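You operate a simulated robot arm through the tools that you are given. There is no shell and no other tool. Be economical: measure what you need, move in short steps, check, and stop when the job is done.

Carry out the task below with a simulated two-armed robot. There is one attempt and no reset: what you move stays moved.

Task
Put the orange cup and the cloth on the tray and carry it off.
Fine: pass the cup from hand to hand; tray in both hands to the table end of the side bench. Set down upright: what you pick out.

Only the result counts: the job must be done as asked and must still hold three seconds after the hand-in. Knocking over, shifting, dropping, spilling or breaking anything else fails it. Flat cloth is picked up by pressing the open fingertips on it (5 to 10 N) and closing them slowly along it; thin cloth reads only 2 to 8 mm in the jaws.

Robot
Two 7-joint arms with two-finger parallel grippers on one trunk, on a base that drives. Base frame: it is fixed to the floor where the robot stands at the start and does not move with it; the origin is under the middle of the robot, x ahead of it, y to its left, z up. Lengths are in m, angles in rad, forces in N, time in s.
The left shoulder is at the start at [0.05, 0.161, 1.123], the right one opposite. With the tool pointing down near the work surface each hand reaches from about 0.1 to 0.68 m from the robot's upright axis, wherever it stands, measured 20 degrees to its own side. Places, roughly: table end of the side bench [0.9, 1, 0.8]; teal tray [0.6, -0.1, 0.8]; yellow cloth (9x6x4 cm) [0.5, -0.5, 0.8]. Payload 3.43 kg a hand.
The TCP of each hand is the grasp point between the finger pads, 0.03 m short of the fingertips. In the tool frame z runs along the fingers and y along their closing line. The gripper opens to 0.094 m. The fingers are 0.028 m wide and 0.01 m thick; the gripper's body (0.05 by 0.096 m) begins 0.055 m behind the TCP.
Orientation is told as [roll, pitch, yaw] about the base's x, y, z axes, in that order, counted from this pose: with the fingers straight down and closing along the base's y, the tool's x points along the base's -x, its y along +y and its z along -z.

Tools
- The arms move only by the tool nudge_tool. It takes "left_targets", "right_targets" or both (then of equal length, played together; a hand with none holds still); each is a list that holds one entry, the list of rows, each a list of 6 numbers: the shift along the tool's x, y, z in units of 50 mm (1.0 is 50 mm), then the turn, a rotation vector about the tool's x, y, z in units of 4 degrees (1.0 is 4 degrees). In form: [[[dx, dy, dz, rx, ry, rz], ...]]. A call has 1 to 8 rows; each row shifts and turns the commanded pose from where the row before left it, along the tool's axes as they then stand. "left_gripper" and "right_gripper" are, for a hand that has rows, the opening, from 0 (shut) to 1 (fully open), set as the call begins (left out, the last holds). A call with a number of a shift or a turn outside -1 to 1 is refused whole. Each row takes 0.2 s and may step no farther than 0.05 m and 0.15 rad from the row before; otherwise, or with a gripper value out of range, the whole call is refused. A pose out of reach is approached as far as the arm can. The call stops where the force on the tool passes 40 N (or 10 N more than at its start, if that is more) or the arm is blocked; 0.2 s more then pass. The fingers move at their own pace (about 0.045 m/s each) and stop on an object; they squeeze with about 40 N. The grip force told is the motor's: it shows also when the fingers shut on nothing. Time passes only in rows, and 0.2 s behind the last, so rows that do not move let the fingers close. The reply holds the time, the measured pose of the TCP, the force on the tool along the base axes, the opening and the grip force, in the units named above and with some noise, with the torque about the TCP (base axes, N m) and any sound that the robot's microphone picked up.
- Cameras (640 x 400 px; columns grow to the right, rows downward): "scene" is now at [0.1278, -0.0191, 1.2484]; the picture's right is [-0.20, -0.98, 0.00], its down [-0.53, 0.11, -0.84] and it looks along [0.82, -0.17, -0.54] (base axes); focal length 254 px, centre (320, 200). "left" rides on the left gripper at [0.076, -0.014, -0.102] in its tool frame; the picture's right is [0.18, 0.98, 0.00], its down [-0.75, 0.14, -0.64] and it looks along [-0.63, 0.12, 0.77] (tool axes); focal length 243 px, centre (320, 200). "right" rides on the right gripper at [0.076, 0.014, -0.103] in its tool frame; the picture's right is [-0.18, 0.98, 0.00], its down [-0.75, -0.14, -0.64] and it looks along [-0.63, -0.12, 0.77] (tool axes); focal length 243 px, centre (320, 200). There is no depth. A picture from a camera that has moved, and an enlarged one, comes with that camera's place and axes in the base frame and with its lens.
- grab_frame(camera): a new picture of that camera. It takes no simulated time.
- raise_lower(by): slides the trunk up (or, below 0, down) by that many m; the arms and the scene camera ride with it, the base frame stays. It gives what a move gives, with no picture.
- drive_base(legs): drives the robot by 1 to 6 legs, each [ahead, left, turn to the left] in m, m and rad, along the robot's own axes; the way and the turn of a leg run together, so that a leg with both is an arc; at most 1.5 m and 3.142 rad a leg. The arms and the cameras ride along, it lands a little off, and it stops where it bumps. It gives what a move gives.
- pan_tilt(pan, tilt): turns the head with the scene camera to pan (to the left, within 1.396 rad either way) and tilt (down, from -0.506 to 1.204), counted from straight ahead of the robot. It gives what a move gives.
- close_up(camera, box): a new picture of the part [left, top, right, bottom] of that camera's present view, enlarged. It takes no simulated time.
- job_done(): hands the job in; it is judged then, once.

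Work in short steps. Places have to be worked out from the pictures, the camera data and where the tool is seen: move nearer, look again, correct. Check each grasp and each placing, and mend what went wrong. You have 120 turns and 88 pictures in all, those below and enlarged ones among them. Open the grippers and draw the arms clear of the work before you hand the job in, unless the task says otherwise; then end with one line.

The tools are called after "Request:" as a command line: name --argument value ..., lists and objects as JSON in quotes. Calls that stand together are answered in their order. nudge_tool: Moves the arms, as the interface text tells. Its arguments: {"type":"object","properties":{"left_targets":{"type":"array"},"left_gripper":{"type":"number"},"right_targets":{"type":"array"},"right_gripper":{"type":"number"}},"required":[]} The other tools are called the same way: raise_lower (by) slides the trunk up or down; drive_base (legs) drives the base; pan_tilt (pan, tilt) turns the head that bears the scene camera; grab_frame (camera) takes a picture; close_up (camera, box) takes an enlarged picture of a part of a camera's view; job_done () hands the job in.

At the start:

```text
time: 0.0
left_ee_pos: [0.3924, 0.1193, 1.0732]
left_tcp_rot: [0.001, -0.001, 0.002]
left_contact_force: [0.1, -0.4, -0.4]
left_moment: [-0.01, -0.02, 0.01]
left_grip_width: 0.0941
left_grasp_force: 0.0
right_ee_pos: [0.373, -0.17, 1.0212]
right_tcp_rot: [0.0, 0.0, -0.001]
right_contact_force: [-0.4, -0.3, 0.1]
right_moment: [-0.02, 0.0, 0.04]
right_grip_width: 0.0939
right_grasp_force: 0.0
trunk travel left (down, up): [-0.15, 0.117]
robot x, y, heading: [-0.0013, 0.0041, -0.002]
head pan, tilt: [-0.204, 0.571]
```

scene: 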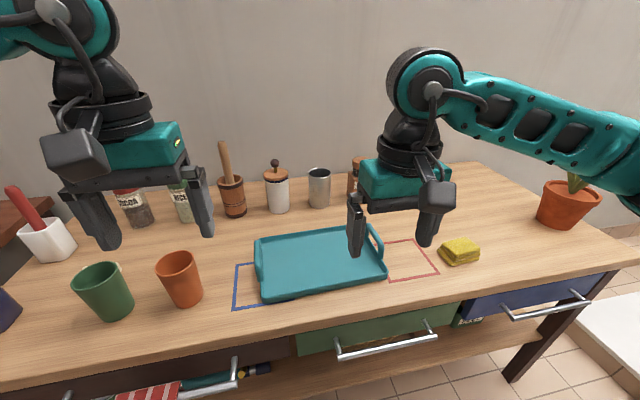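
right: 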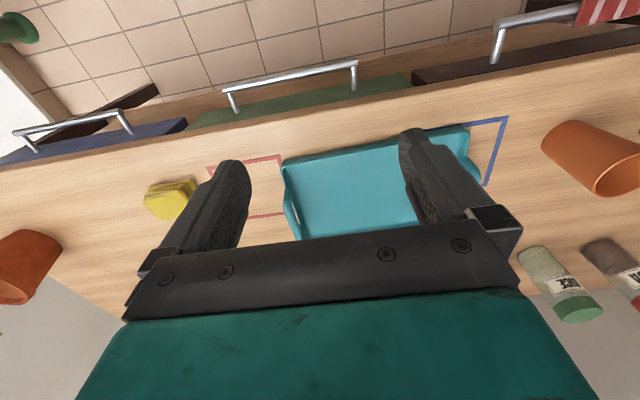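
left: 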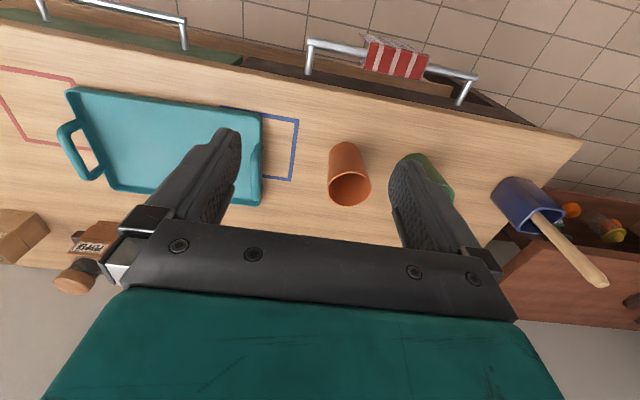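

The cup is near [0.5, 0.18], the tray in the middle and the cloth to the right. I look left for the side bench and zoom in on the work.

Request:
close_up --camera "scene" --box '[60, 200, 500, 340]'

Request:
pan_tilt --pan 0.9 --tilt 0.55

Request:
grab_frame --camera "scene"

```text
1.45 times, centred on (280, 270) of scene
camera zoom: at [0.1278, -0.0191, 1.2484], right [-0.2, -0.98, 0.0], down [-0.53, 0.11, -0.84], along [0.82, -0.17, -0.54], focal length 369 px, centre (378, 98)
```

zoom: 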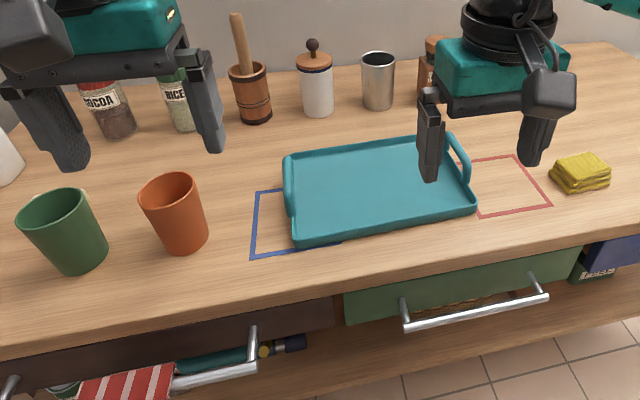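

```text
time: 1.3
left_ee_pos: [0.3923, 0.1197, 1.0732]
left_tcp_rot: [0.0, 0.0, 0.002]
left_contact_force: [0.9, 0.1, 0.2]
left_moment: [0.01, -0.01, 0.04]
left_grip_width: 0.0939
left_grasp_force: 0.0
right_ee_pos: [0.3737, -0.1707, 1.0208]
right_tcp_rot: [-0.001, 0.0, -0.002]
right_contact_force: [0.6, -1.1, 0.1]
right_moment: [-0.02, 0.03, -0.04]
right_grip_width: 0.0941
right_grasp_force: 0.1
trunk travel left (down, up): [-0.15, 0.117]
robot x, y, heading: [-0.0027, -0.0001, -0.002]
head pan, tilt: [0.901, 0.55]
```

```text
83 pictures are left
camera scene: at [0.0962, 0.0693, 1.2502], right [0.78, -0.62, 0.0], down [-0.32, -0.41, -0.85], along [0.53, 0.67, -0.52], focal length 254 px, centre (320, 200)
```

scene: 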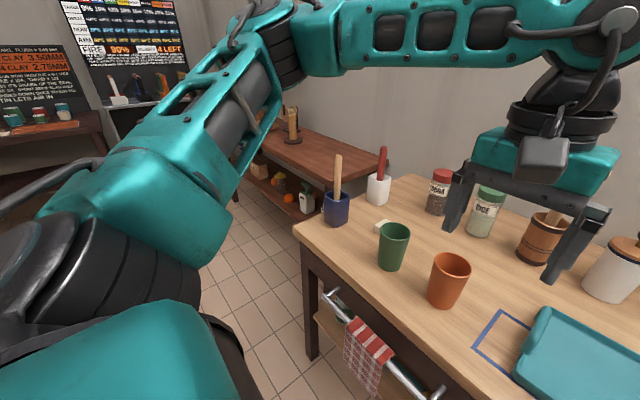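

The bench continues to the left of the table. The orange cup stands at about [0.507, 0.182] with its rim near z 0.895, and the green cup is close to its left. So the right hand will pinch the cup's near-right rim wall, then the left hand will take the opposite wall in the air. First I move the left hand aside and bring the right hand over.

Request:
nudge_tool --left_targets '[[[0, 1, 0, 0, 0, 0], [0, 1, 0, 0, 0, 0], [0, 1, 0, 0, 0, 0], [0, 1, 0, 0, 0, 0], [0, 0, 0, 0, 0, 0], [0, 0, 0, 0, 0, 0], [0, 0, 0, 0, 0, 0], [0, 0, 0, 0, 0, 0]]]' --right_targets '[[[-0.335, 0.7, 0, 0, 0, 0], [-0.335, 0.7, 0, 0, 0, 0], [-0.335, 0.7, 0, 0, 0, 0], [-0.335, 0.7, 0, 0, 0, 0], [-0.335, 0.7, 0, 0, 0, 0], [-0.335, 0.7, 0, 0, 0, 0], [-0.335, 0.7, 0, 0, 0, 0], [-0.335, 0.7, 0, 0, 0, 0]]]' --right_gripper 0.5

Request:
nudge_tool --right_targets '[[[0, 0, 0, -1, 0, 0], [0, 0, 0, -1, 0, 0], [0, 0, 0, -1, 0, 0], [0, 0, 0, -1, 0, 0], [0, 0, 0, 0, 0, 0]]]'

Request:
pan_tilt --pan 0.2 --tilt 0.65

Request:
grab_frame --camera "scene"

Request:
grab_frame --camera "right"

```text
time: 3.1
left_ee_pos: [0.3919, 0.3205, 1.0732]
left_tcp_rot: [-0.002, 0.0, 0.002]
left_contact_force: [-0.9, 0.3, 0.0]
left_moment: [-0.04, 0.01, 0.02]
left_grip_width: 0.0941
left_grasp_force: 0.0
right_ee_pos: [0.5076, 0.1121, 1.0209]
right_tcp_rot: [0.002, -0.001, 0.001]
right_contact_force: [1.0, 0.3, -0.2]
right_moment: [0.01, 0.01, -0.02]
right_grip_width: 0.0471
right_grasp_force: 0.0
trunk travel left (down, up): [-0.15, 0.117]
robot x, y, heading: [0.0016, -0.0002, 0.002]
head pan, tilt: [0.901, 0.55]
```

```text
time: 4.3
left_ee_pos: [0.3898, 0.3194, 1.0732]
left_tcp_rot: [-0.001, -0.001, 0.002]
left_contact_force: [0.1, 0.0, 0.2]
left_moment: [0.0, -0.04, -0.02]
left_grip_width: 0.0939
left_grasp_force: 0.0
right_ee_pos: [0.5075, 0.1111, 1.0215]
right_tcp_rot: [0.28, -0.001, -0.001]
right_contact_force: [0.0, 0.5, -0.9]
right_moment: [0.0, -0.02, -0.02]
right_grip_width: 0.0472
right_grasp_force: 0.0
trunk travel left (down, up): [-0.15, 0.117]
robot x, y, heading: [-0.0011, 0.0015, 0.0]
head pan, tilt: [0.901, 0.55]
```

```text
time: 5.4
left_ee_pos: [0.391, 0.3195, 1.0731]
left_tcp_rot: [0.001, 0.0, 0.001]
left_contact_force: [-0.1, -0.2, 0.5]
left_moment: [-0.02, 0.01, -0.02]
left_grip_width: 0.0943
left_grasp_force: 0.0
right_ee_pos: [0.508, 0.1105, 1.021]
right_tcp_rot: [0.279, -0.001, -0.002]
right_contact_force: [0.1, -0.1, -0.3]
right_moment: [0.02, 0.03, -0.02]
right_grip_width: 0.0469
right_grasp_force: 0.1
trunk travel left (down, up): [-0.15, 0.117]
robot x, y, heading: [0.0032, -0.0039, -0.002]
head pan, tilt: [0.201, 0.649]
```

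```text
82 pictures are left
camera scene: at [0.1254, 0.0164, 1.2414], right [0.2, -0.98, 0.0], down [-0.59, -0.12, -0.8], along [0.78, 0.16, -0.6], focal length 254 px, centre (320, 200)
```

scene: 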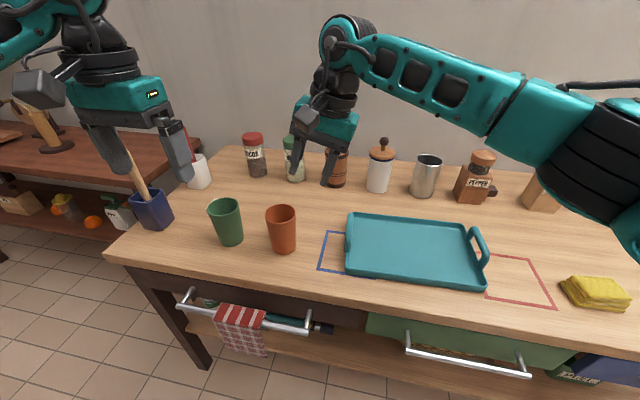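

```text
81 pictures are left
camera right: at [0.4319, 0.0947, 1.1233], right [0.19, 0.94, 0.27], down [0.75, -0.31, 0.58], along [0.63, 0.1, -0.77], focal length 243 px, centre (320, 200)
```

right: 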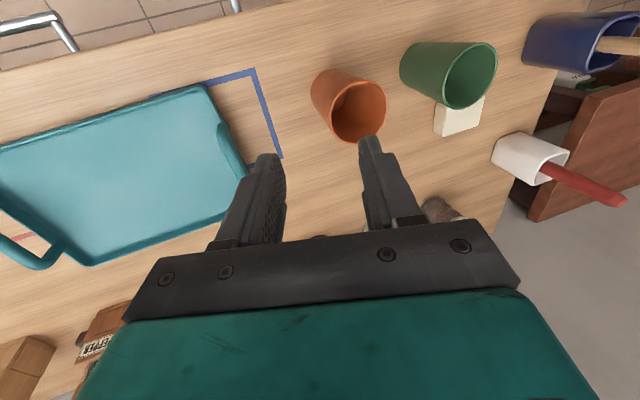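

Scene views put the cup at x≈0.51 and the wrist view says ≈0.525, so I go nearer above the rim and look again.

Request:
nudge_tool --right_targets '[[[-0.09, 0.075, 0.646, 0, 0, 0], [-0.09, 0.075, 0.646, 0, 0, 0], [0, 0, 0, 0, 0, 0]]]'

Request:
grab_frame --camera "right"

Request:
close_up --camera "scene" --box '[200, 120, 400, 270]'

```text
time: 6.2
left_ee_pos: [0.3907, 0.3198, 1.0715]
left_tcp_rot: [-0.001, 0.001, 0.001]
left_contact_force: [0.5, 0.4, -0.1]
left_moment: [0.0, 0.03, 0.0]
left_grip_width: 0.0937
left_grasp_force: 0.1
right_ee_pos: [0.5156, 0.1356, 0.9584]
right_tcp_rot: [0.277, 0.001, -0.001]
right_contact_force: [0.8, -0.4, 0.0]
right_moment: [0.0, 0.02, 0.0]
right_grip_width: 0.0471
right_grasp_force: 0.1
trunk travel left (down, up): [-0.15, 0.117]
robot x, y, heading: [0.0007, 0.0005, -0.001]
head pan, tilt: [0.201, 0.649]
```

```text
80 pictures are left
camera right: at [0.4399, 0.1197, 1.0611], right [0.19, 0.94, 0.27], down [0.75, -0.31, 0.58], along [0.63, 0.1, -0.77], focal length 243 px, centre (320, 200)
```

right: 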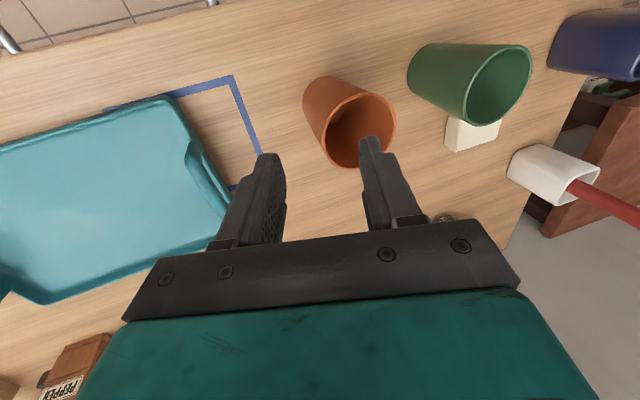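

```text
2.67 times, centred on (300, 195) of scene
camera zoom: at [0.1254, 0.0162, 1.2414], right [0.2, -0.98, 0.0], down [-0.59, -0.12, -0.8], along [0.78, 0.16, -0.6], focal length 677 px, centre (373, 213)
```

zoom: 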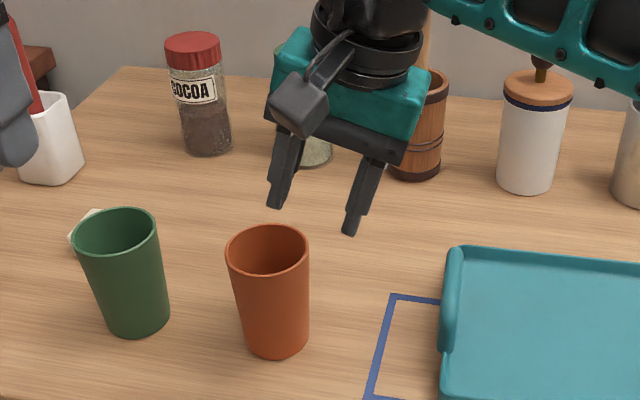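

Triangulating the wrist and scene rays puts the rim lower and farther: centre about [0.534, 0.193, 0.872], radius ≈0.034. I step closer toward its right wall and check again.

Request:
nudge_tool --right_targets '[[[-0.34, 0.2, 0.7, 0, 0, 0], [0, 0, 0, 0, 0, 0]]]'

Request:
grab_frame --camera "right"

Request:
close_up --camera "scene" --box '[220, 140, 380, 260]'

```text
time: 6.8
left_ee_pos: [0.3912, 0.3204, 1.0723]
left_tcp_rot: [0.0, 0.001, 0.002]
left_contact_force: [0.6, -0.5, -0.4]
left_moment: [0.0, -0.01, -0.02]
left_grip_width: 0.0938
left_grasp_force: 0.0
right_ee_pos: [0.5338, 0.156, 0.9279]
right_tcp_rot: [0.281, -0.001, -0.002]
right_contact_force: [-0.4, -0.2, 0.0]
right_moment: [0.02, -0.01, 0.03]
right_grip_width: 0.0471
right_grasp_force: 0.1
trunk travel left (down, up): [-0.15, 0.117]
robot x, y, heading: [-0.0009, -0.0001, -0.001]
head pan, tilt: [0.201, 0.649]
```

```text
78 pictures are left
camera right: at [0.4581, 0.1397, 1.0301], right [0.19, 0.94, 0.27], down [0.75, -0.31, 0.58], along [0.63, 0.1, -0.77], focal length 243 px, centre (320, 200)
```

right: 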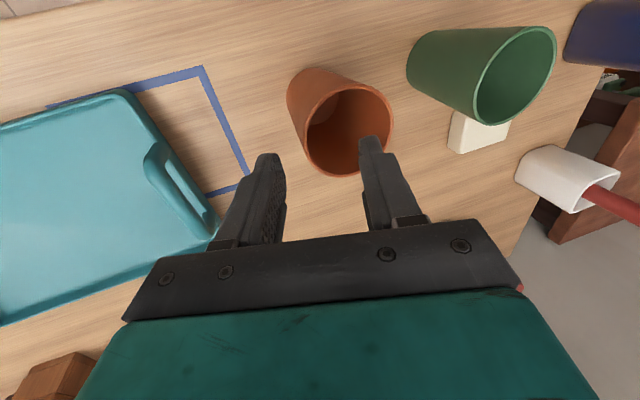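

```text
3.33 times, centred on (300, 200) of scene
camera zoom: at [0.1255, 0.0161, 1.2414], right [0.2, -0.98, 0.0], down [-0.59, -0.12, -0.8], along [0.78, 0.16, -0.6], focal length 846 px, centre (387, 200)
```

zoom: 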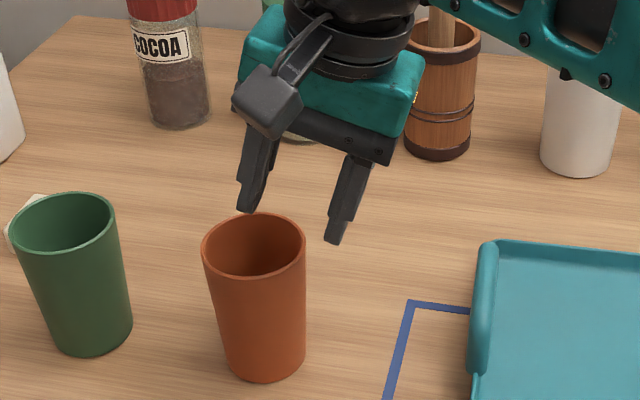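

The rim agrees at [0.532, 0.19, 0.877]: the inner finger sits over the opening and the outer one is outside the wall. I descend straight with the wall between the fingers.

Request:
nudge_tool --right_targets '[[[0.013, -0.118, 0.46, 0, 0, 0], [0.013, -0.118, 0.46, 0, 0, 0], [0.013, -0.118, 0.46, 0, 0, 0]]]'

Request:
grab_frame --camera "right"

Request:
close_up --camera "scene" --box '[220, 140, 380, 260]'

```text
time: 7.6
left_ee_pos: [0.3905, 0.3196, 1.0741]
left_tcp_rot: [0.001, 0.002, 0.003]
left_contact_force: [0.9, 0.2, -0.3]
left_moment: [0.0, -0.02, 0.02]
left_grip_width: 0.094
left_grasp_force: 0.1
right_ee_pos: [0.5321, 0.156, 0.8573]
right_tcp_rot: [0.278, -0.001, 0.001]
right_contact_force: [0.0, -0.5, 0.0]
right_moment: [-0.02, 0.01, 0.05]
right_grip_width: 0.047
right_grasp_force: 0.1
trunk travel left (down, up): [-0.15, 0.117]
robot x, y, heading: [-0.0017, -0.0002, -0.001]
head pan, tilt: [0.201, 0.649]
```

```text
76 pictures are left
camera right: at [0.457, 0.1396, 0.9598], right [0.18, 0.94, 0.27], down [0.75, -0.31, 0.58], along [0.63, 0.1, -0.77], focal length 243 px, centre (320, 200)
```

right: 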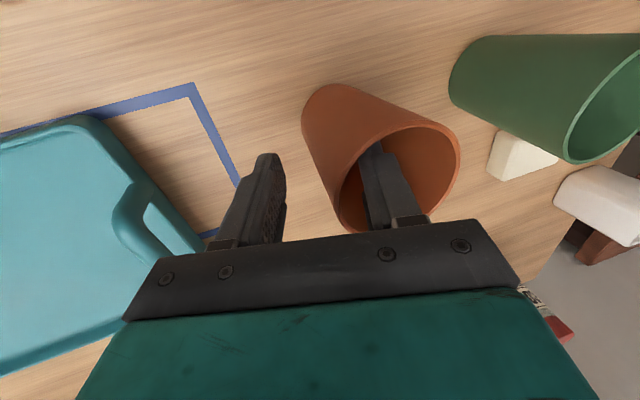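

```text
3.33 times, centred on (300, 200) of scene
camera zoom: at [0.1255, 0.0164, 1.2414], right [0.2, -0.98, 0.0], down [-0.59, -0.12, -0.8], along [0.78, 0.16, -0.6], focal length 846 px, centre (387, 200)
```

zoom: 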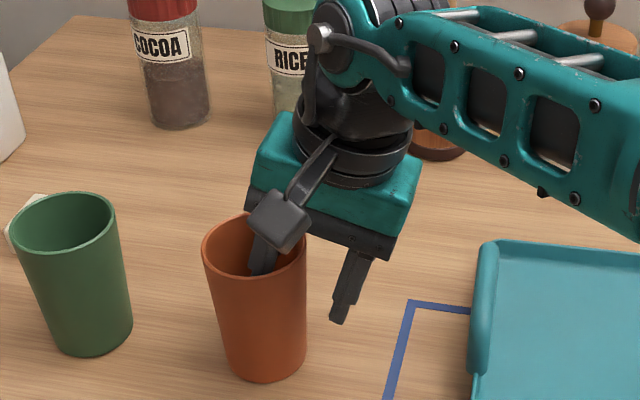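

The inner finger is inside the cup, without contact. The wall sits about 9 mm toward the inner finger, so I centre on it and close.

Request:
nudge_tool --right_targets '[[[0, 0.17, 0, 0, 0, 0], [0, 0, 0, 0, 0, 0]]]'

Request:
nudge_tool --right_targets '[[[0, 0, 0, 0, 0, 0], [0, 0, 0, 0, 0, 0], [0, 0, 0, 0, 0, 0], [0, 0, 0, 0, 0, 0]]]' --right_gripper 0.0

Request:
close_up --camera "scene" --box '[220, 140, 380, 260]'

```text
time: 8.2
left_ee_pos: [0.3907, 0.3201, 1.072]
left_tcp_rot: [-0.001, 0.0, 0.002]
left_contact_force: [-0.9, 0.1, -0.4]
left_moment: [0.02, 0.03, 0.02]
left_grip_width: 0.094
left_grasp_force: 0.1
right_ee_pos: [0.5313, 0.1638, 0.8608]
right_tcp_rot: [0.28, -0.001, -0.002]
right_contact_force: [0.1, 0.6, -0.8]
right_moment: [-0.02, -0.01, -0.03]
right_grip_width: 0.0468
right_grasp_force: 0.0
trunk travel left (down, up): [-0.15, 0.117]
robot x, y, heading: [-0.0006, 0.0005, -0.0]
head pan, tilt: [0.201, 0.649]
```

```text
time: 9.2
left_ee_pos: [0.3917, 0.3186, 1.0731]
left_tcp_rot: [0.001, 0.001, 0.001]
left_contact_force: [-0.2, -0.4, -0.1]
left_moment: [-0.01, -0.01, 0.0]
left_grip_width: 0.0939
left_grasp_force: 0.1
right_ee_pos: [0.5323, 0.1635, 0.8611]
right_tcp_rot: [0.279, -0.001, 0.0]
right_contact_force: [-0.7, 0.5, 0.2]
right_moment: [-0.02, -0.03, 0.0]
right_grip_width: 0.01
right_grasp_force: 39.9
trunk travel left (down, up): [-0.15, 0.117]
robot x, y, heading: [-0.0034, 0.0015, -0.0]
head pan, tilt: [0.201, 0.649]
```

```text
3.33 times, centred on (300, 200) of scene
camera zoom: at [0.1255, 0.0163, 1.2414], right [0.2, -0.98, 0.0], down [-0.59, -0.12, -0.8], along [0.78, 0.16, -0.6], focal length 846 px, centre (387, 200)
```

zoom: 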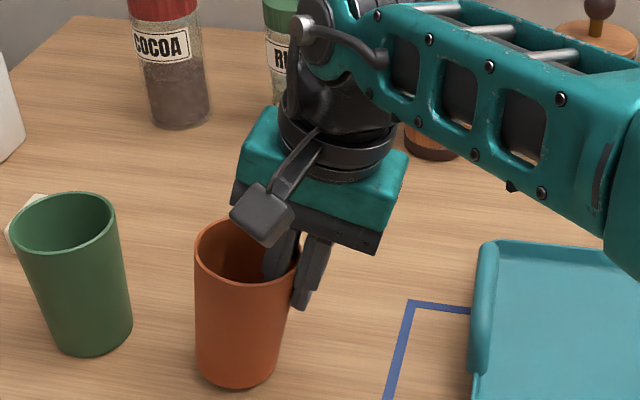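

The wall is gripped (10 mm, 40 N). I lift straight up.

Request:
nudge_tool --right_targets '[[[0, 0.22, -0.77, 0, 0, 0], [0, 0.22, -0.77, 0, 0, 0], [0, 0.22, -0.77, 0, 0, 0], [0, 0.22, -0.77, 0, 0, 0], [0, 0.22, -0.77, 0, 0, 0], [0, 0, 0, 0, 0, 0]]]'

Request:
grab_frame --camera "scene"

Request:
grab_frame --camera "left"

```text
time: 10.6
left_ee_pos: [0.3903, 0.32, 1.073]
left_tcp_rot: [0.0, -0.001, 0.002]
left_contact_force: [0.0, 0.6, 1.0]
left_moment: [-0.01, -0.03, 0.06]
left_grip_width: 0.0939
left_grasp_force: 0.0
right_ee_pos: [0.534, 0.1529, 1.0615]
right_tcp_rot: [0.28, 0.0, -0.002]
right_contact_force: [0.0, 0.0, -0.4]
right_moment: [-0.04, 0.0, 0.0]
right_grip_width: 0.0101
right_grasp_force: 39.9
right hand out of reach, approached as far as the arm can: row 5
trunk travel left (down, up): [-0.15, 0.117]
robot x, y, heading: [-0.0012, -0.0018, -0.002]
head pan, tilt: [0.201, 0.649]
```

```text
73 pictures are left
camera scene: at [0.1255, 0.0164, 1.2414], right [0.2, -0.98, 0.0], down [-0.59, -0.12, -0.8], along [0.78, 0.16, -0.6], focal length 254 px, centre (320, 200)
```

scene: 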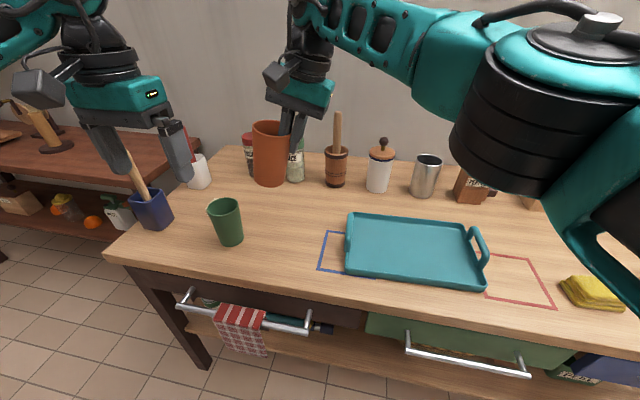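

```text
72 pictures are left
camera left: at [0.3148, 0.3051, 1.1748], right [-0.19, 0.98, 0.0], down [0.75, 0.14, 0.64], along [0.63, 0.12, -0.77], focal length 243 px, centre (320, 200)
```

left: 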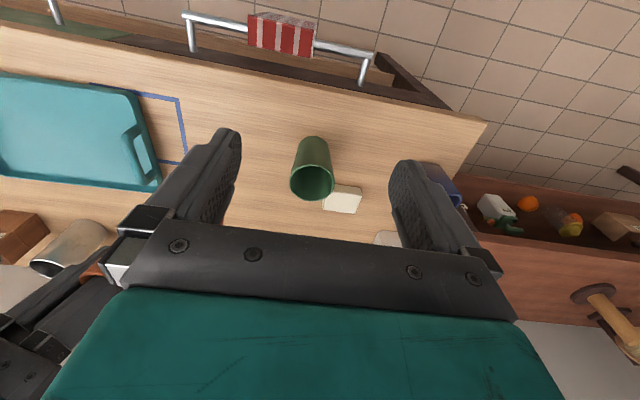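

The cup is held and hanging upright. I bring it to the middle for the hand-over, and lean the left hand 20° outward with the gripper half open.

Request:
nudge_tool --right_targets '[[[0.456, -0.6, -0.088, 0, 0, 0], [0.456, -0.6, -0.088, 0, 0, 0], [0.456, -0.6, -0.088, 0, 0, 0], [0.456, -0.6, -0.088, 0, 0, 0], [0.456, -0.6, -0.088, 0, 0, 0], [0, 0, 0, 0, 0, 0]]]' --left_targets '[[[0, 0, -0.2, 1, 0, 0], [0, 0, -0.2, 1, 0, 0], [0, 0, -0.2, 1, 0, 0], [0, 0, -0.2, 1, 0, 0], [0, 0, -0.2, 1, 0, 0], [0, 0, 0, 0, 0, 0]]]' --left_gripper 0.5

Request:
grab_frame --camera "scene"

Request:
grab_frame --camera "left"

Request:
grab_frame --camera "right"

```text
time: 12.0
left_ee_pos: [0.3924, 0.3262, 1.124]
left_tcp_rot: [-0.352, -0.001, 0.001]
left_contact_force: [-0.1, 0.1, -0.4]
left_moment: [-0.04, 0.01, 0.01]
left_grip_width: 0.0469
left_grasp_force: 0.1
right_ee_pos: [0.4184, 0.004, 1.0424]
right_tcp_rot: [0.281, 0.001, -0.001]
right_contact_force: [0.4, -0.4, -0.2]
right_moment: [0.0, -0.03, -0.04]
right_grip_width: 0.0096
right_grasp_force: 40.2
trunk travel left (down, up): [-0.15, 0.117]
robot x, y, heading: [-0.0042, 0.0032, 0.005]
head pan, tilt: [0.201, 0.649]
```

```text
71 pictures are left
camera scene: at [0.1256, 0.0164, 1.2414], right [0.2, -0.98, 0.0], down [-0.59, -0.12, -0.8], along [0.78, 0.16, -0.6], focal length 254 px, centre (320, 200)
```

scene: 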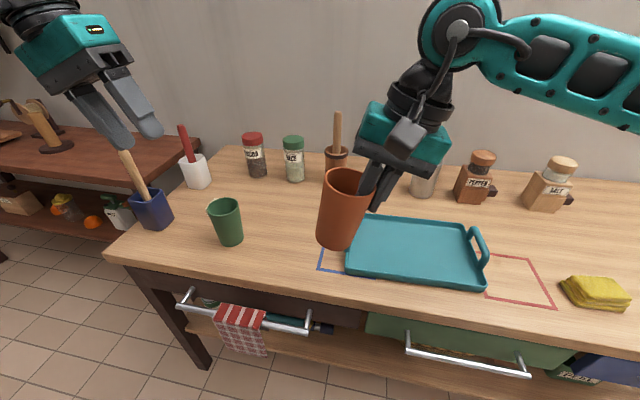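

```text
70 pictures are left
camera left: at [0.3159, 0.3482, 1.2243], right [-0.19, 0.92, -0.34], down [0.75, 0.35, 0.55], along [0.63, -0.15, -0.76], focal length 243 px, centre (320, 200)
```

left: 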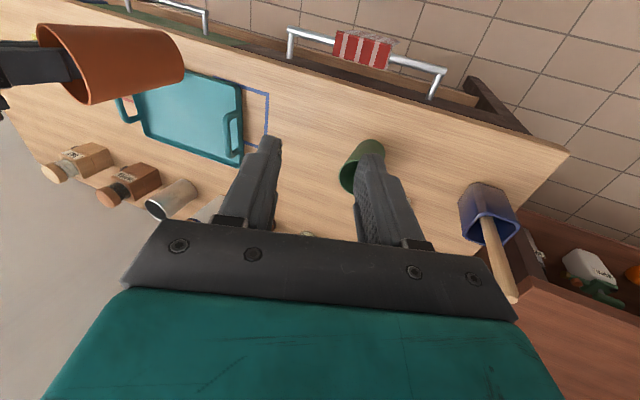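

```text
69 pictures are left
camera right: at [0.3421, -0.0113, 1.1451], right [0.19, 0.94, 0.27], down [0.75, -0.31, 0.58], along [0.63, 0.1, -0.77], focal length 243 px, centre (320, 200)
```

right: 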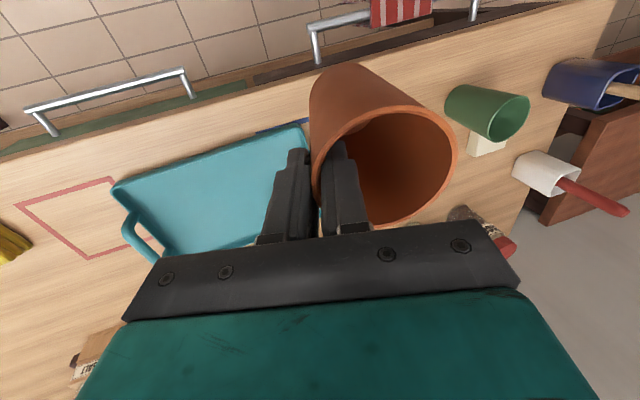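

The cup hangs tilted about 8°, with its rim centre near [0.41, 0.034, 1.06]. I lean the left hand to 24° and bring it most of the way to a hover over the left wall.

Request:
nudge_tool --left_targets '[[[0, 0, 0, 1, 0, 0], [-0.07, -0.836, 0.355, 0, 0, 0], [-0.07, -0.836, 0.355, 0, 0, 0], [-0.07, -0.836, 0.355, 0, 0, 0], [-0.07, -0.836, 0.355, 0, 0, 0], [0, 0, 0, 0, 0, 0]]]'

Request:
grab_frame --camera "scene"

Request:
grab_frame --camera "left"

```text
time: 13.4
left_ee_pos: [0.4037, 0.1452, 1.1239]
left_tcp_rot: [-0.418, 0.001, 0.001]
left_contact_force: [0.0, -0.6, -0.2]
left_moment: [-0.01, 0.02, -0.02]
left_grip_width: 0.0471
left_grasp_force: 0.0
right_ee_pos: [0.4172, 0.0049, 1.0418]
right_tcp_rot: [0.279, 0.0, -0.001]
right_contact_force: [0.8, 0.5, -1.0]
right_moment: [-0.04, 0.0, 0.02]
right_grip_width: 0.0099
right_grasp_force: 39.5
trunk travel left (down, up): [-0.15, 0.117]
robot x, y, heading: [-0.0019, 0.002, 0.0]
head pan, tilt: [0.201, 0.649]
```

```text
68 pictures are left
camera scene: at [0.1254, 0.0165, 1.2414], right [0.2, -0.98, 0.0], down [-0.59, -0.12, -0.8], along [0.78, 0.16, -0.6], focal length 254 px, centre (320, 200)
```

scene: 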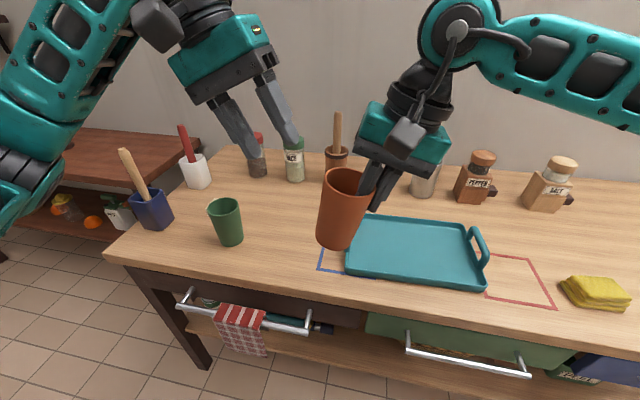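

```text
67 pictures are left
camera left: at [0.3274, 0.173, 1.223], right [-0.19, 0.9, -0.4], down [0.75, 0.39, 0.53], along [0.63, -0.2, -0.75], focal length 243 px, centre (320, 200)
```

left: 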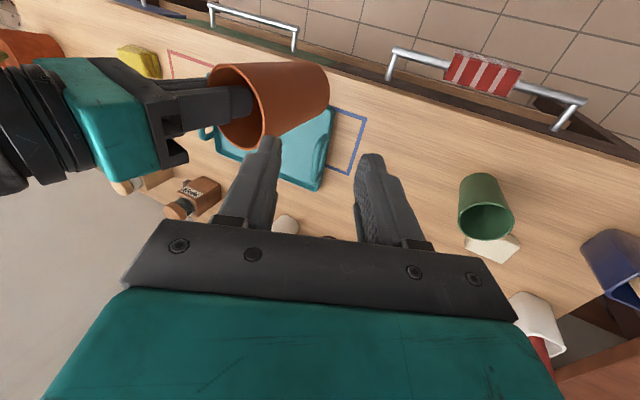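

Left view puts the rim centre at [0.409, 0.04, 1.056]. I move to a hover just above the left wall with the opening narrowed a little.

Request:
nudge_tool --left_targets '[[[-0.07, -0.37, 0.373, 0, 0, 0], [-0.07, -0.37, 0.373, 0, 0, 0], [0, 0, 0, 0, 0, 0]]]' --left_gripper 0.4

Request:
grab_frame --camera "left"

Request:
close_up --camera "scene" --box '[240, 80, 440, 260]'

```text
time: 14.2
left_ee_pos: [0.411, 0.0951, 1.1066]
left_tcp_rot: [-0.42, -0.002, 0.002]
left_contact_force: [0.6, -0.3, 0.3]
left_moment: [0.0, 0.0, -0.02]
left_grip_width: 0.0376
left_grasp_force: 0.0
right_ee_pos: [0.4184, 0.0046, 1.0431]
right_tcp_rot: [0.277, -0.001, 0.0]
right_contact_force: [0.1, -0.1, -0.8]
right_moment: [0.01, 0.03, 0.0]
right_grip_width: 0.0098
right_grasp_force: 39.4
trunk travel left (down, up): [-0.15, 0.117]
robot x, y, heading: [-0.0004, -0.0038, 0.001]
head pan, tilt: [0.201, 0.649]
```

```text
66 pictures are left
camera left: at [0.3354, 0.1236, 1.2058], right [-0.19, 0.9, -0.4], down [0.75, 0.39, 0.53], along [0.63, -0.2, -0.75], focal length 243 px, centre (320, 200)
```

left: 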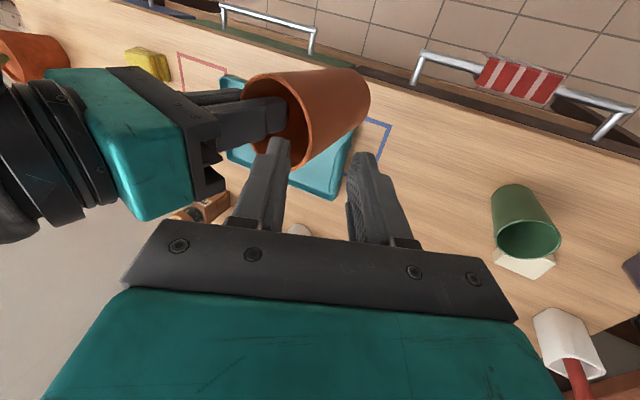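

```text
2.22 times, centred on (340, 170) of scene
camera zoom: at [0.1255, 0.0164, 1.2414], right [0.2, -0.98, 0.0], down [-0.59, -0.12, -0.8], along [0.78, 0.16, -0.6], focal length 564 px, centre (276, 267)
```

zoom: 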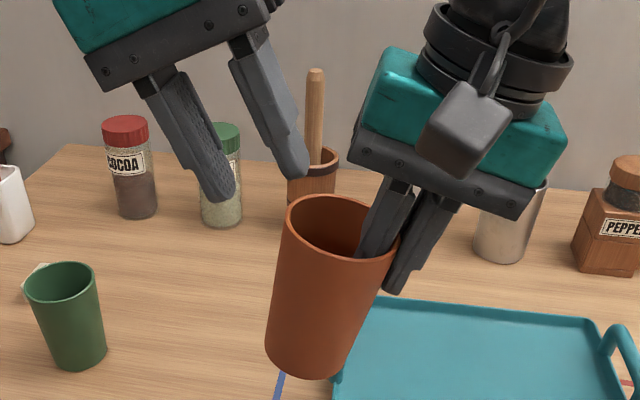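

The inner finger is lined up with the opening and the outer one is left of the wall. I advance along the tool axis with a 4 mm correction.

Request:
nudge_tool --left_targets '[[[0, -0.08, 0.38, 0, 0, 0], [0, 0, 0.39, 0, 0, 0], [0, 0, 0.39, 0, 0, 0], [0, 0, 0, 0, 0, 0]]]'

Request:
grab_frame --camera "left"

Request:
close_up --camera "scene" --box '[240, 80, 440, 260]'

```text
time: 15.2
left_ee_pos: [0.4111, 0.0681, 1.055]
left_tcp_rot: [-0.418, -0.002, 0.002]
left_contact_force: [0.0, 8.5, 4.3]
left_moment: [0.33, 0.04, -0.12]
left_grip_width: 0.0404
left_grasp_force: 2.6
right_ee_pos: [0.419, 0.0035, 1.0415]
right_tcp_rot: [0.277, 0.002, -0.003]
right_contact_force: [0.5, -7.9, -5.2]
right_moment: [-0.48, -0.04, 0.14]
right_grip_width: 0.0097
right_grasp_force: 39.6
trunk travel left (down, up): [-0.15, 0.117]
robot x, y, heading: [0.0, 0.0009, 0.002]
head pan, tilt: [0.201, 0.649]
```

```text
64 pictures are left
camera left: at [0.3365, 0.0963, 1.1536], right [-0.19, 0.9, -0.4], down [0.75, 0.39, 0.53], along [0.63, -0.2, -0.75], focal length 243 px, centre (320, 200)
```

left: 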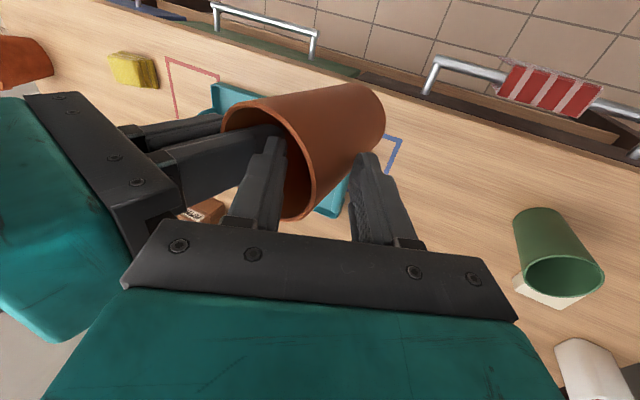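

```text
2.22 times, centred on (340, 170) of scene
camera zoom: at [0.1255, 0.0163, 1.2414], right [0.2, -0.98, 0.0], down [-0.59, -0.12, -0.8], along [0.78, 0.16, -0.6], focal length 564 px, centre (276, 267)
```

zoom: 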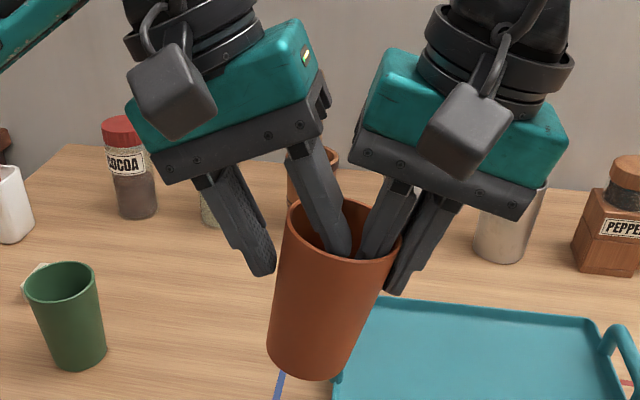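

The left inner finger lightly touches the right one inside the cup (8 N); the wall lies between the left fingers. Closing relieves that, so I close now.

Request:
nudge_tool --left_targets '[[[0, 0, 0, 0, 0, 0], [0, 0, 0, 0, 0, 0], [0, 0, 0, 0, 0, 0], [0, 0, 0, 0, 0, 0]]]' --left_gripper 0.0

Request:
grab_frame --camera "left"

Request:
close_up --camera "scene" --box '[240, 80, 440, 260]'

```text
time: 16.2
left_ee_pos: [0.4123, 0.071, 1.0522]
left_tcp_rot: [-0.405, 0.005, 0.003]
left_contact_force: [-3.2, 31.3, -8.9]
left_moment: [2.01, -0.03, -0.49]
left_grip_width: 0.0277
left_grasp_force: 39.6
right_ee_pos: [0.4185, 0.0022, 1.0421]
right_tcp_rot: [0.272, -0.001, -0.005]
right_contact_force: [2.5, -31.4, 9.1]
right_moment: [-1.05, 0.11, 0.5]
right_grip_width: 0.0099
right_grasp_force: 39.7
trunk travel left (down, up): [-0.15, 0.117]
robot x, y, heading: [0.0021, 0.0006, 0.008]
head pan, tilt: [0.201, 0.649]
```

```text
62 pictures are left
camera left: at [0.3363, 0.0975, 1.1526], right [-0.19, 0.9, -0.39], down [0.76, 0.38, 0.53], along [0.63, -0.19, -0.75], focal length 243 px, centre (320, 200)
```

left: 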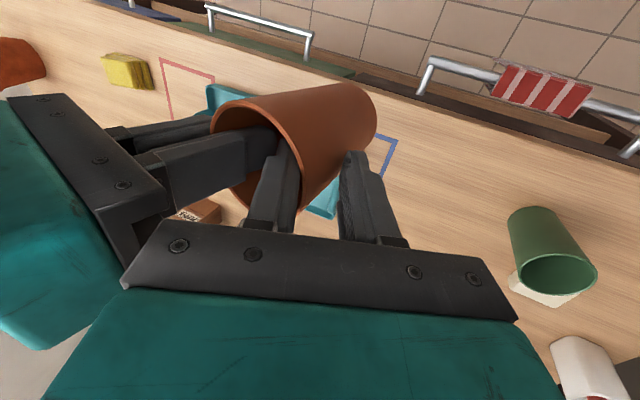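

```text
2.22 times, centred on (340, 170) of scene
camera zoom: at [0.1255, 0.0163, 1.2414], right [0.2, -0.98, 0.0], down [-0.59, -0.12, -0.8], along [0.78, 0.16, -0.6], focal length 564 px, centre (276, 267)
```

zoom: 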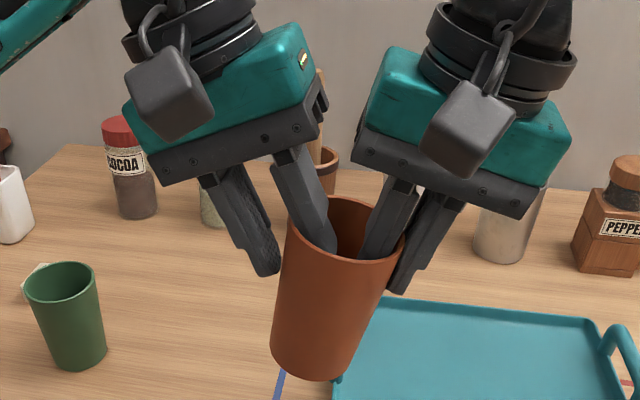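

The left grip is closed at 28 mm with a 31 N sideways load, so it presses mostly with the outer finger. I shift the left hand 6 mm outward to balance it.

Request:
nudge_tool --left_targets '[[[0, 0.06, 0, 0, 0, 0], [0, 0.06, 0, 0, 0, 0], [0, 0, 0, 0, 0, 0]]]'

```text
time: 17.0
left_ee_pos: [0.4119, 0.0739, 1.052]
left_tcp_rot: [-0.415, 0.002, -0.002]
left_contact_force: [-6.1, 11.3, 0.6]
left_moment: [1.77, 0.46, -0.76]
left_grip_width: 0.0278
left_grasp_force: 40.1
right_ee_pos: [0.4182, 0.0045, 1.0424]
right_tcp_rot: [0.276, -0.001, -0.001]
right_contact_force: [6.5, -11.5, -0.1]
right_moment: [-1.69, -0.41, 0.4]
right_grip_width: 0.01
right_grasp_force: 40.2
trunk travel left (down, up): [-0.15, 0.117]
robot x, y, heading: [-0.0009, -0.0012, -0.001]
head pan, tilt: [0.201, 0.649]
```

Force fell to 11 N at the same width, so both left fingers hold. I ease the misalignment by leaning the left hand 8° less before letting go with the right.

Request:
nudge_tool --left_targets '[[[0, 0, 0, -0.7, 0, 0], [0, 0, 0, -0.7, 0, 0], [0, 0, 0, -0.6, 0, 0], [0, 0, 0, 0, 0, 0]]]'

Request:
close_up --camera "scene" --box '[240, 80, 440, 260]'

```text
time: 18.0
left_ee_pos: [0.4137, 0.0726, 1.0536]
left_tcp_rot: [-0.283, -0.004, -0.001]
left_contact_force: [-7.7, -6.5, 12.6]
left_moment: [1.16, -0.99, -0.86]
left_grip_width: 0.0224
left_grasp_force: 39.7
right_ee_pos: [0.4177, 0.0062, 1.0427]
right_tcp_rot: [0.279, 0.005, -0.001]
right_contact_force: [7.3, 5.8, -13.9]
right_moment: [-2.17, 1.0, 0.35]
right_grip_width: 0.0103
right_grasp_force: 40.1
trunk travel left (down, up): [-0.15, 0.117]
robot x, y, heading: [-0.0018, 0.001, 0.004]
head pan, tilt: [0.201, 0.649]
```

```text
2.22 times, centred on (340, 170) of scene
camera zoom: at [0.1255, 0.0163, 1.2414], right [0.2, -0.98, 0.0], down [-0.59, -0.12, -0.8], along [0.78, 0.16, -0.6], focal length 564 px, centre (276, 267)
```

zoom: 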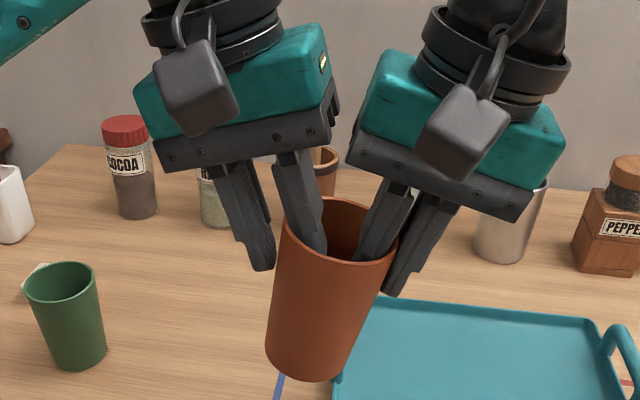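

The misfit shrank (22 mm). I open the right gripper gradually so that the cup settles into the left hand.

Request:
nudge_tool --right_targets '[[[0, 0, 0, 0, 0, 0]]]' --right_gripper 0.17

Request:
nudge_tool --right_targets '[[[0, 0, 0, 0, 0, 0], [0, 0, 0, 0, 0, 0]]]' --right_gripper 0.3

Request:
close_up --camera "scene" --box '[240, 80, 440, 260]'

```text
time: 18.4
left_ee_pos: [0.4131, 0.0733, 1.0514]
left_tcp_rot: [-0.279, 0.001, 0.001]
left_contact_force: [-1.9, -11.3, -4.6]
left_moment: [1.05, 0.46, 0.13]
left_grip_width: 0.0079
left_grasp_force: 40.0
right_ee_pos: [0.4164, 0.0054, 1.0445]
right_tcp_rot: [0.284, -0.001, 0.0]
right_contact_force: [2.0, 11.2, 3.9]
right_moment: [-0.76, -0.46, -0.31]
right_grip_width: 0.0173
right_grasp_force: 23.7
trunk travel left (down, up): [-0.15, 0.117]
robot x, y, heading: [0.001, -0.0013, -0.004]
head pan, tilt: [0.201, 0.649]
```

```text
time: 19.0
left_ee_pos: [0.4132, 0.0748, 1.0534]
left_tcp_rot: [-0.281, -0.004, 0.0]
left_contact_force: [1.4, -3.1, -1.1]
left_moment: [0.07, 0.01, 0.04]
left_grip_width: 0.006
left_grasp_force: 39.9
right_ee_pos: [0.4175, 0.0045, 1.0414]
right_tcp_rot: [0.278, 0.001, -0.004]
right_contact_force: [-1.1, 1.6, 0.8]
right_moment: [-0.03, -0.01, -0.01]
right_grip_width: 0.0294
right_grasp_force: 0.7
trunk travel left (down, up): [-0.15, 0.117]
robot x, y, heading: [0.0016, -0.0015, -0.001]
head pan, tilt: [0.201, 0.649]
```

```text
2.22 times, centred on (340, 170) of scene
camera zoom: at [0.1255, 0.0163, 1.2414], right [0.2, -0.98, 0.0], down [-0.59, -0.12, -0.8], along [0.78, 0.16, -0.6], focal length 564 px, centre (276, 267)
```

zoom: 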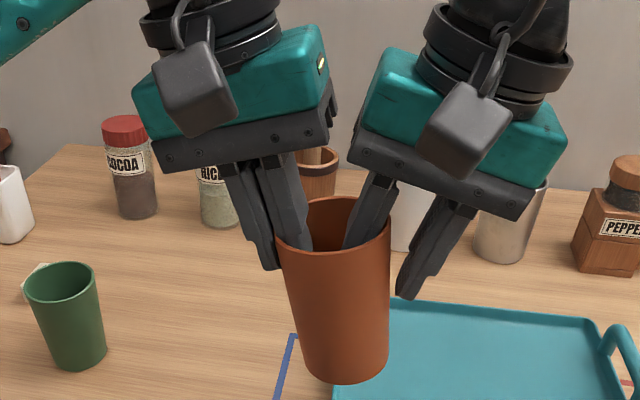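

The cup is now in the left hand alone (6 mm, 40 N). I draw the right hand out along its axis and then off to the right.

Request:
nudge_tool --right_targets '[[[0, 0, -0.5, 0, 0, 0], [0, 0, -0.5, 0, 0, 0], [0, 0, -0.6, 0, 0, 0], [0, -0.5, -0.4, 0, 0, 0], [0, -0.9, 0, 0, 0, 0], [0, -0.9, 0, 0, 0, 0], [0, -0.9, 0, 0, 0, 0], [0, -0.9, 0, 0, 0, 0]]]'

Request:
grab_frame --camera "scene"

Request:
grab_frame --camera "left"

```text
time: 20.8
left_ee_pos: [0.4125, 0.0739, 1.0524]
left_tcp_rot: [-0.28, 0.0, 0.002]
left_contact_force: [0.0, 0.1, -0.6]
left_moment: [0.06, 0.0, 0.02]
left_grip_width: 0.0056
left_grasp_force: 40.3
right_ee_pos: [0.4181, -0.2222, 1.0783]
right_tcp_rot: [0.28, -0.001, 0.0]
right_contact_force: [0.0, -0.4, -0.1]
right_moment: [-0.01, 0.01, -0.01]
right_grip_width: 0.0282
right_grasp_force: 0.0
trunk travel left (down, up): [-0.15, 0.117]
robot x, y, heading: [0.0023, -0.0026, -0.001]
head pan, tilt: [0.201, 0.649]
```

```text
58 pictures are left
camera scene: at [0.1254, 0.0158, 1.2415], right [0.2, -0.98, 0.0], down [-0.59, -0.12, -0.8], along [0.78, 0.16, -0.6], focal length 254 px, centre (320, 200)
```

scene: 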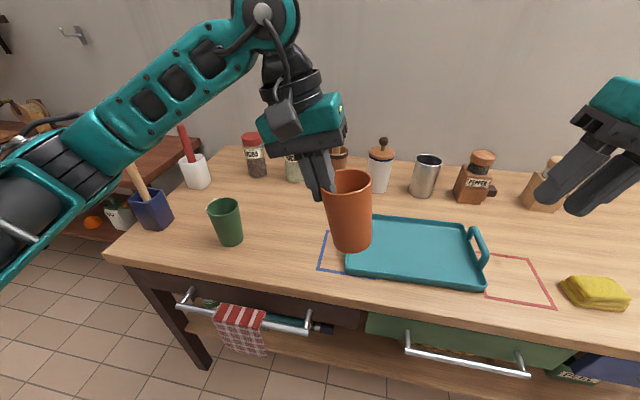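

```text
57 pictures are left
camera left: at [0.3367, 0.0877, 1.1548], right [-0.19, 0.94, -0.27], down [0.75, 0.31, 0.58], along [0.63, -0.1, -0.77], focal length 243 px, centre (320, 200)
```

left: 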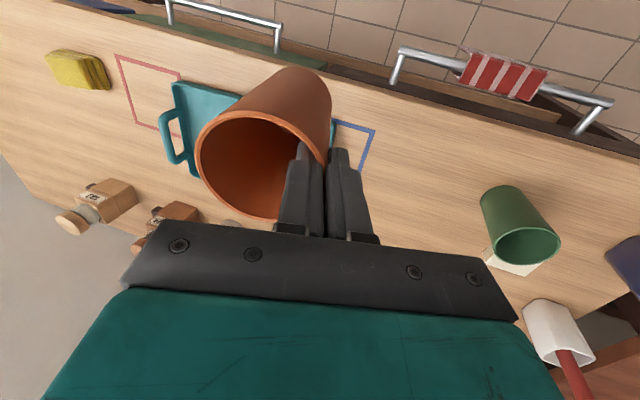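

The cup rests at a ~9° lean in the left hand, so I turn it upright and carry it over the left half of the tray (centre about [0.585, −0.117]). The right hand straightens and moves toward the cloth.

Request:
nudge_tool --left_targets '[[[0, 0, 0, -1, 0, 0], [0, 0, 0, -1, 0, 0], [-0.593, -0.303, 0.211, 0, 0, 0], [-0.593, -0.303, 0.211, 0, 0, 0], [-0.593, -0.303, 0.211, 0, 0, 0], [-0.593, -0.303, 0.211, 0, 0, 0], [-0.593, -0.303, 0.211, 0, 0, 0], [-0.593, -0.303, 0.211, 0, 0, 0]]]' --right_targets '[[[0, -0.5, 0, 0.5, 0, 0], [0, -0.5, 0, 0.5, 0, 0], [0, -0.5, 0, 0.5, 0, 0], [0, -0.5, 0, 0.5, 0, 0], [0, -0.5, 0, 0.5, 0, 0], [0, -0.5, 0, 0.5, 0, 0], [0, -0.5, 0, 0.5, 0, 0], [0, -0.5, 0, 0.5, 0, 0]]]' --right_gripper 1.0

Request:
pan_tilt --pan -0.3 --tilt 0.75

Request:
grab_frame --camera "scene"

Request:
grab_frame --camera "left"

Request:
grab_frame --camera "right"

```text
time: 22.6
left_ee_pos: [0.5906, -0.0265, 1.002]
left_tcp_rot: [-0.139, -0.002, -0.001]
left_contact_force: [0.8, -0.7, -1.0]
left_moment: [0.0, 0.02, -0.04]
left_grip_width: 0.006
left_grasp_force: 39.5
right_ee_pos: [0.4168, -0.4185, 1.0498]
right_tcp_rot: [0.001, -0.002, -0.001]
right_contact_force: [0.2, -0.5, -0.2]
right_moment: [0.02, 0.0, 0.01]
right_grip_width: 0.0941
right_grasp_force: 0.0
trunk travel left (down, up): [-0.15, 0.117]
robot x, y, heading: [-0.0003, 0.0016, -0.003]
head pan, tilt: [0.201, 0.649]
```

```text
time: 23.5
left_ee_pos: [0.5912, -0.024, 1.0024]
left_tcp_rot: [-0.14, 0.0, 0.003]
left_contact_force: [0.4, -0.1, -1.1]
left_moment: [0.0, -0.02, -0.02]
left_grip_width: 0.0054
left_grasp_force: 40.0
right_ee_pos: [0.4177, -0.4176, 1.05]
right_tcp_rot: [0.003, 0.0, -0.003]
right_contact_force: [0.3, 0.2, 0.2]
right_moment: [-0.01, 0.02, -0.05]
right_grip_width: 0.094
right_grasp_force: 0.2
trunk travel left (down, up): [-0.15, 0.117]
robot x, y, heading: [0.0016, 0.0033, -0.0]
head pan, tilt: [-0.3, 0.75]
```

```text
56 pictures are left
camera scene: at [0.1197, -0.0254, 1.2328], right [-0.29, -0.96, 0.0], down [-0.65, 0.2, -0.73], along [0.7, -0.22, -0.68], focal length 254 px, centre (320, 200)
```

scene: 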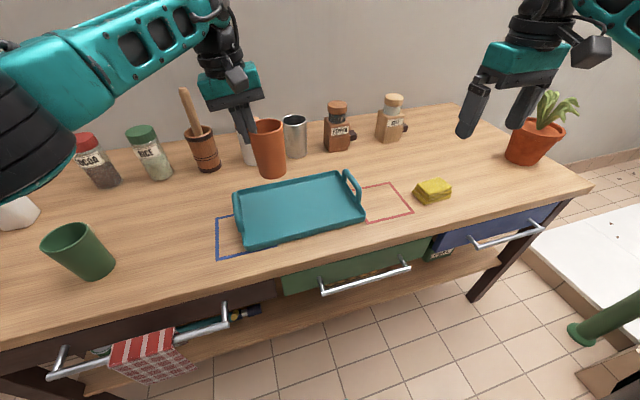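

```text
55 pictures are left
camera left: at [0.5146, -0.0247, 1.1055], right [-0.19, 0.97, -0.14], down [0.75, 0.23, 0.62], along [0.63, 0.01, -0.78], focal length 243 px, centre (320, 200)
```

left: 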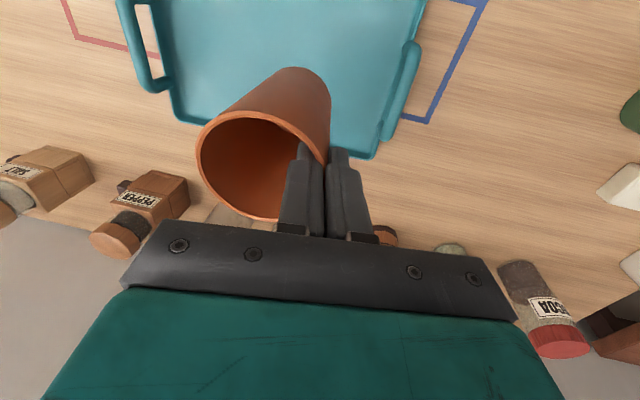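

```text
54 pictures are left
camera right: at [0.3413, -0.4048, 1.152], right [0.19, 0.98, 0.0], down [0.75, -0.14, 0.64], along [0.63, -0.12, -0.77], focal length 243 px, centre (320, 200)
```

right: 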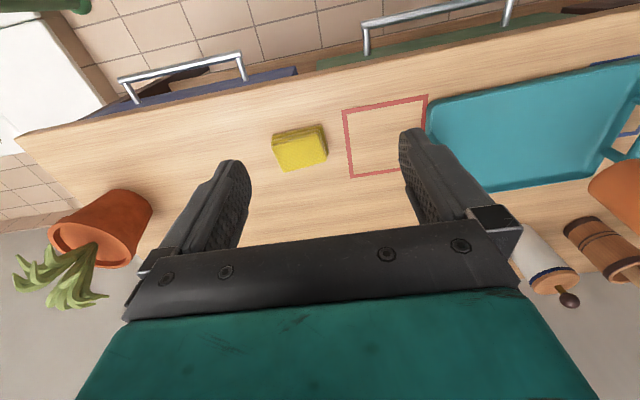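

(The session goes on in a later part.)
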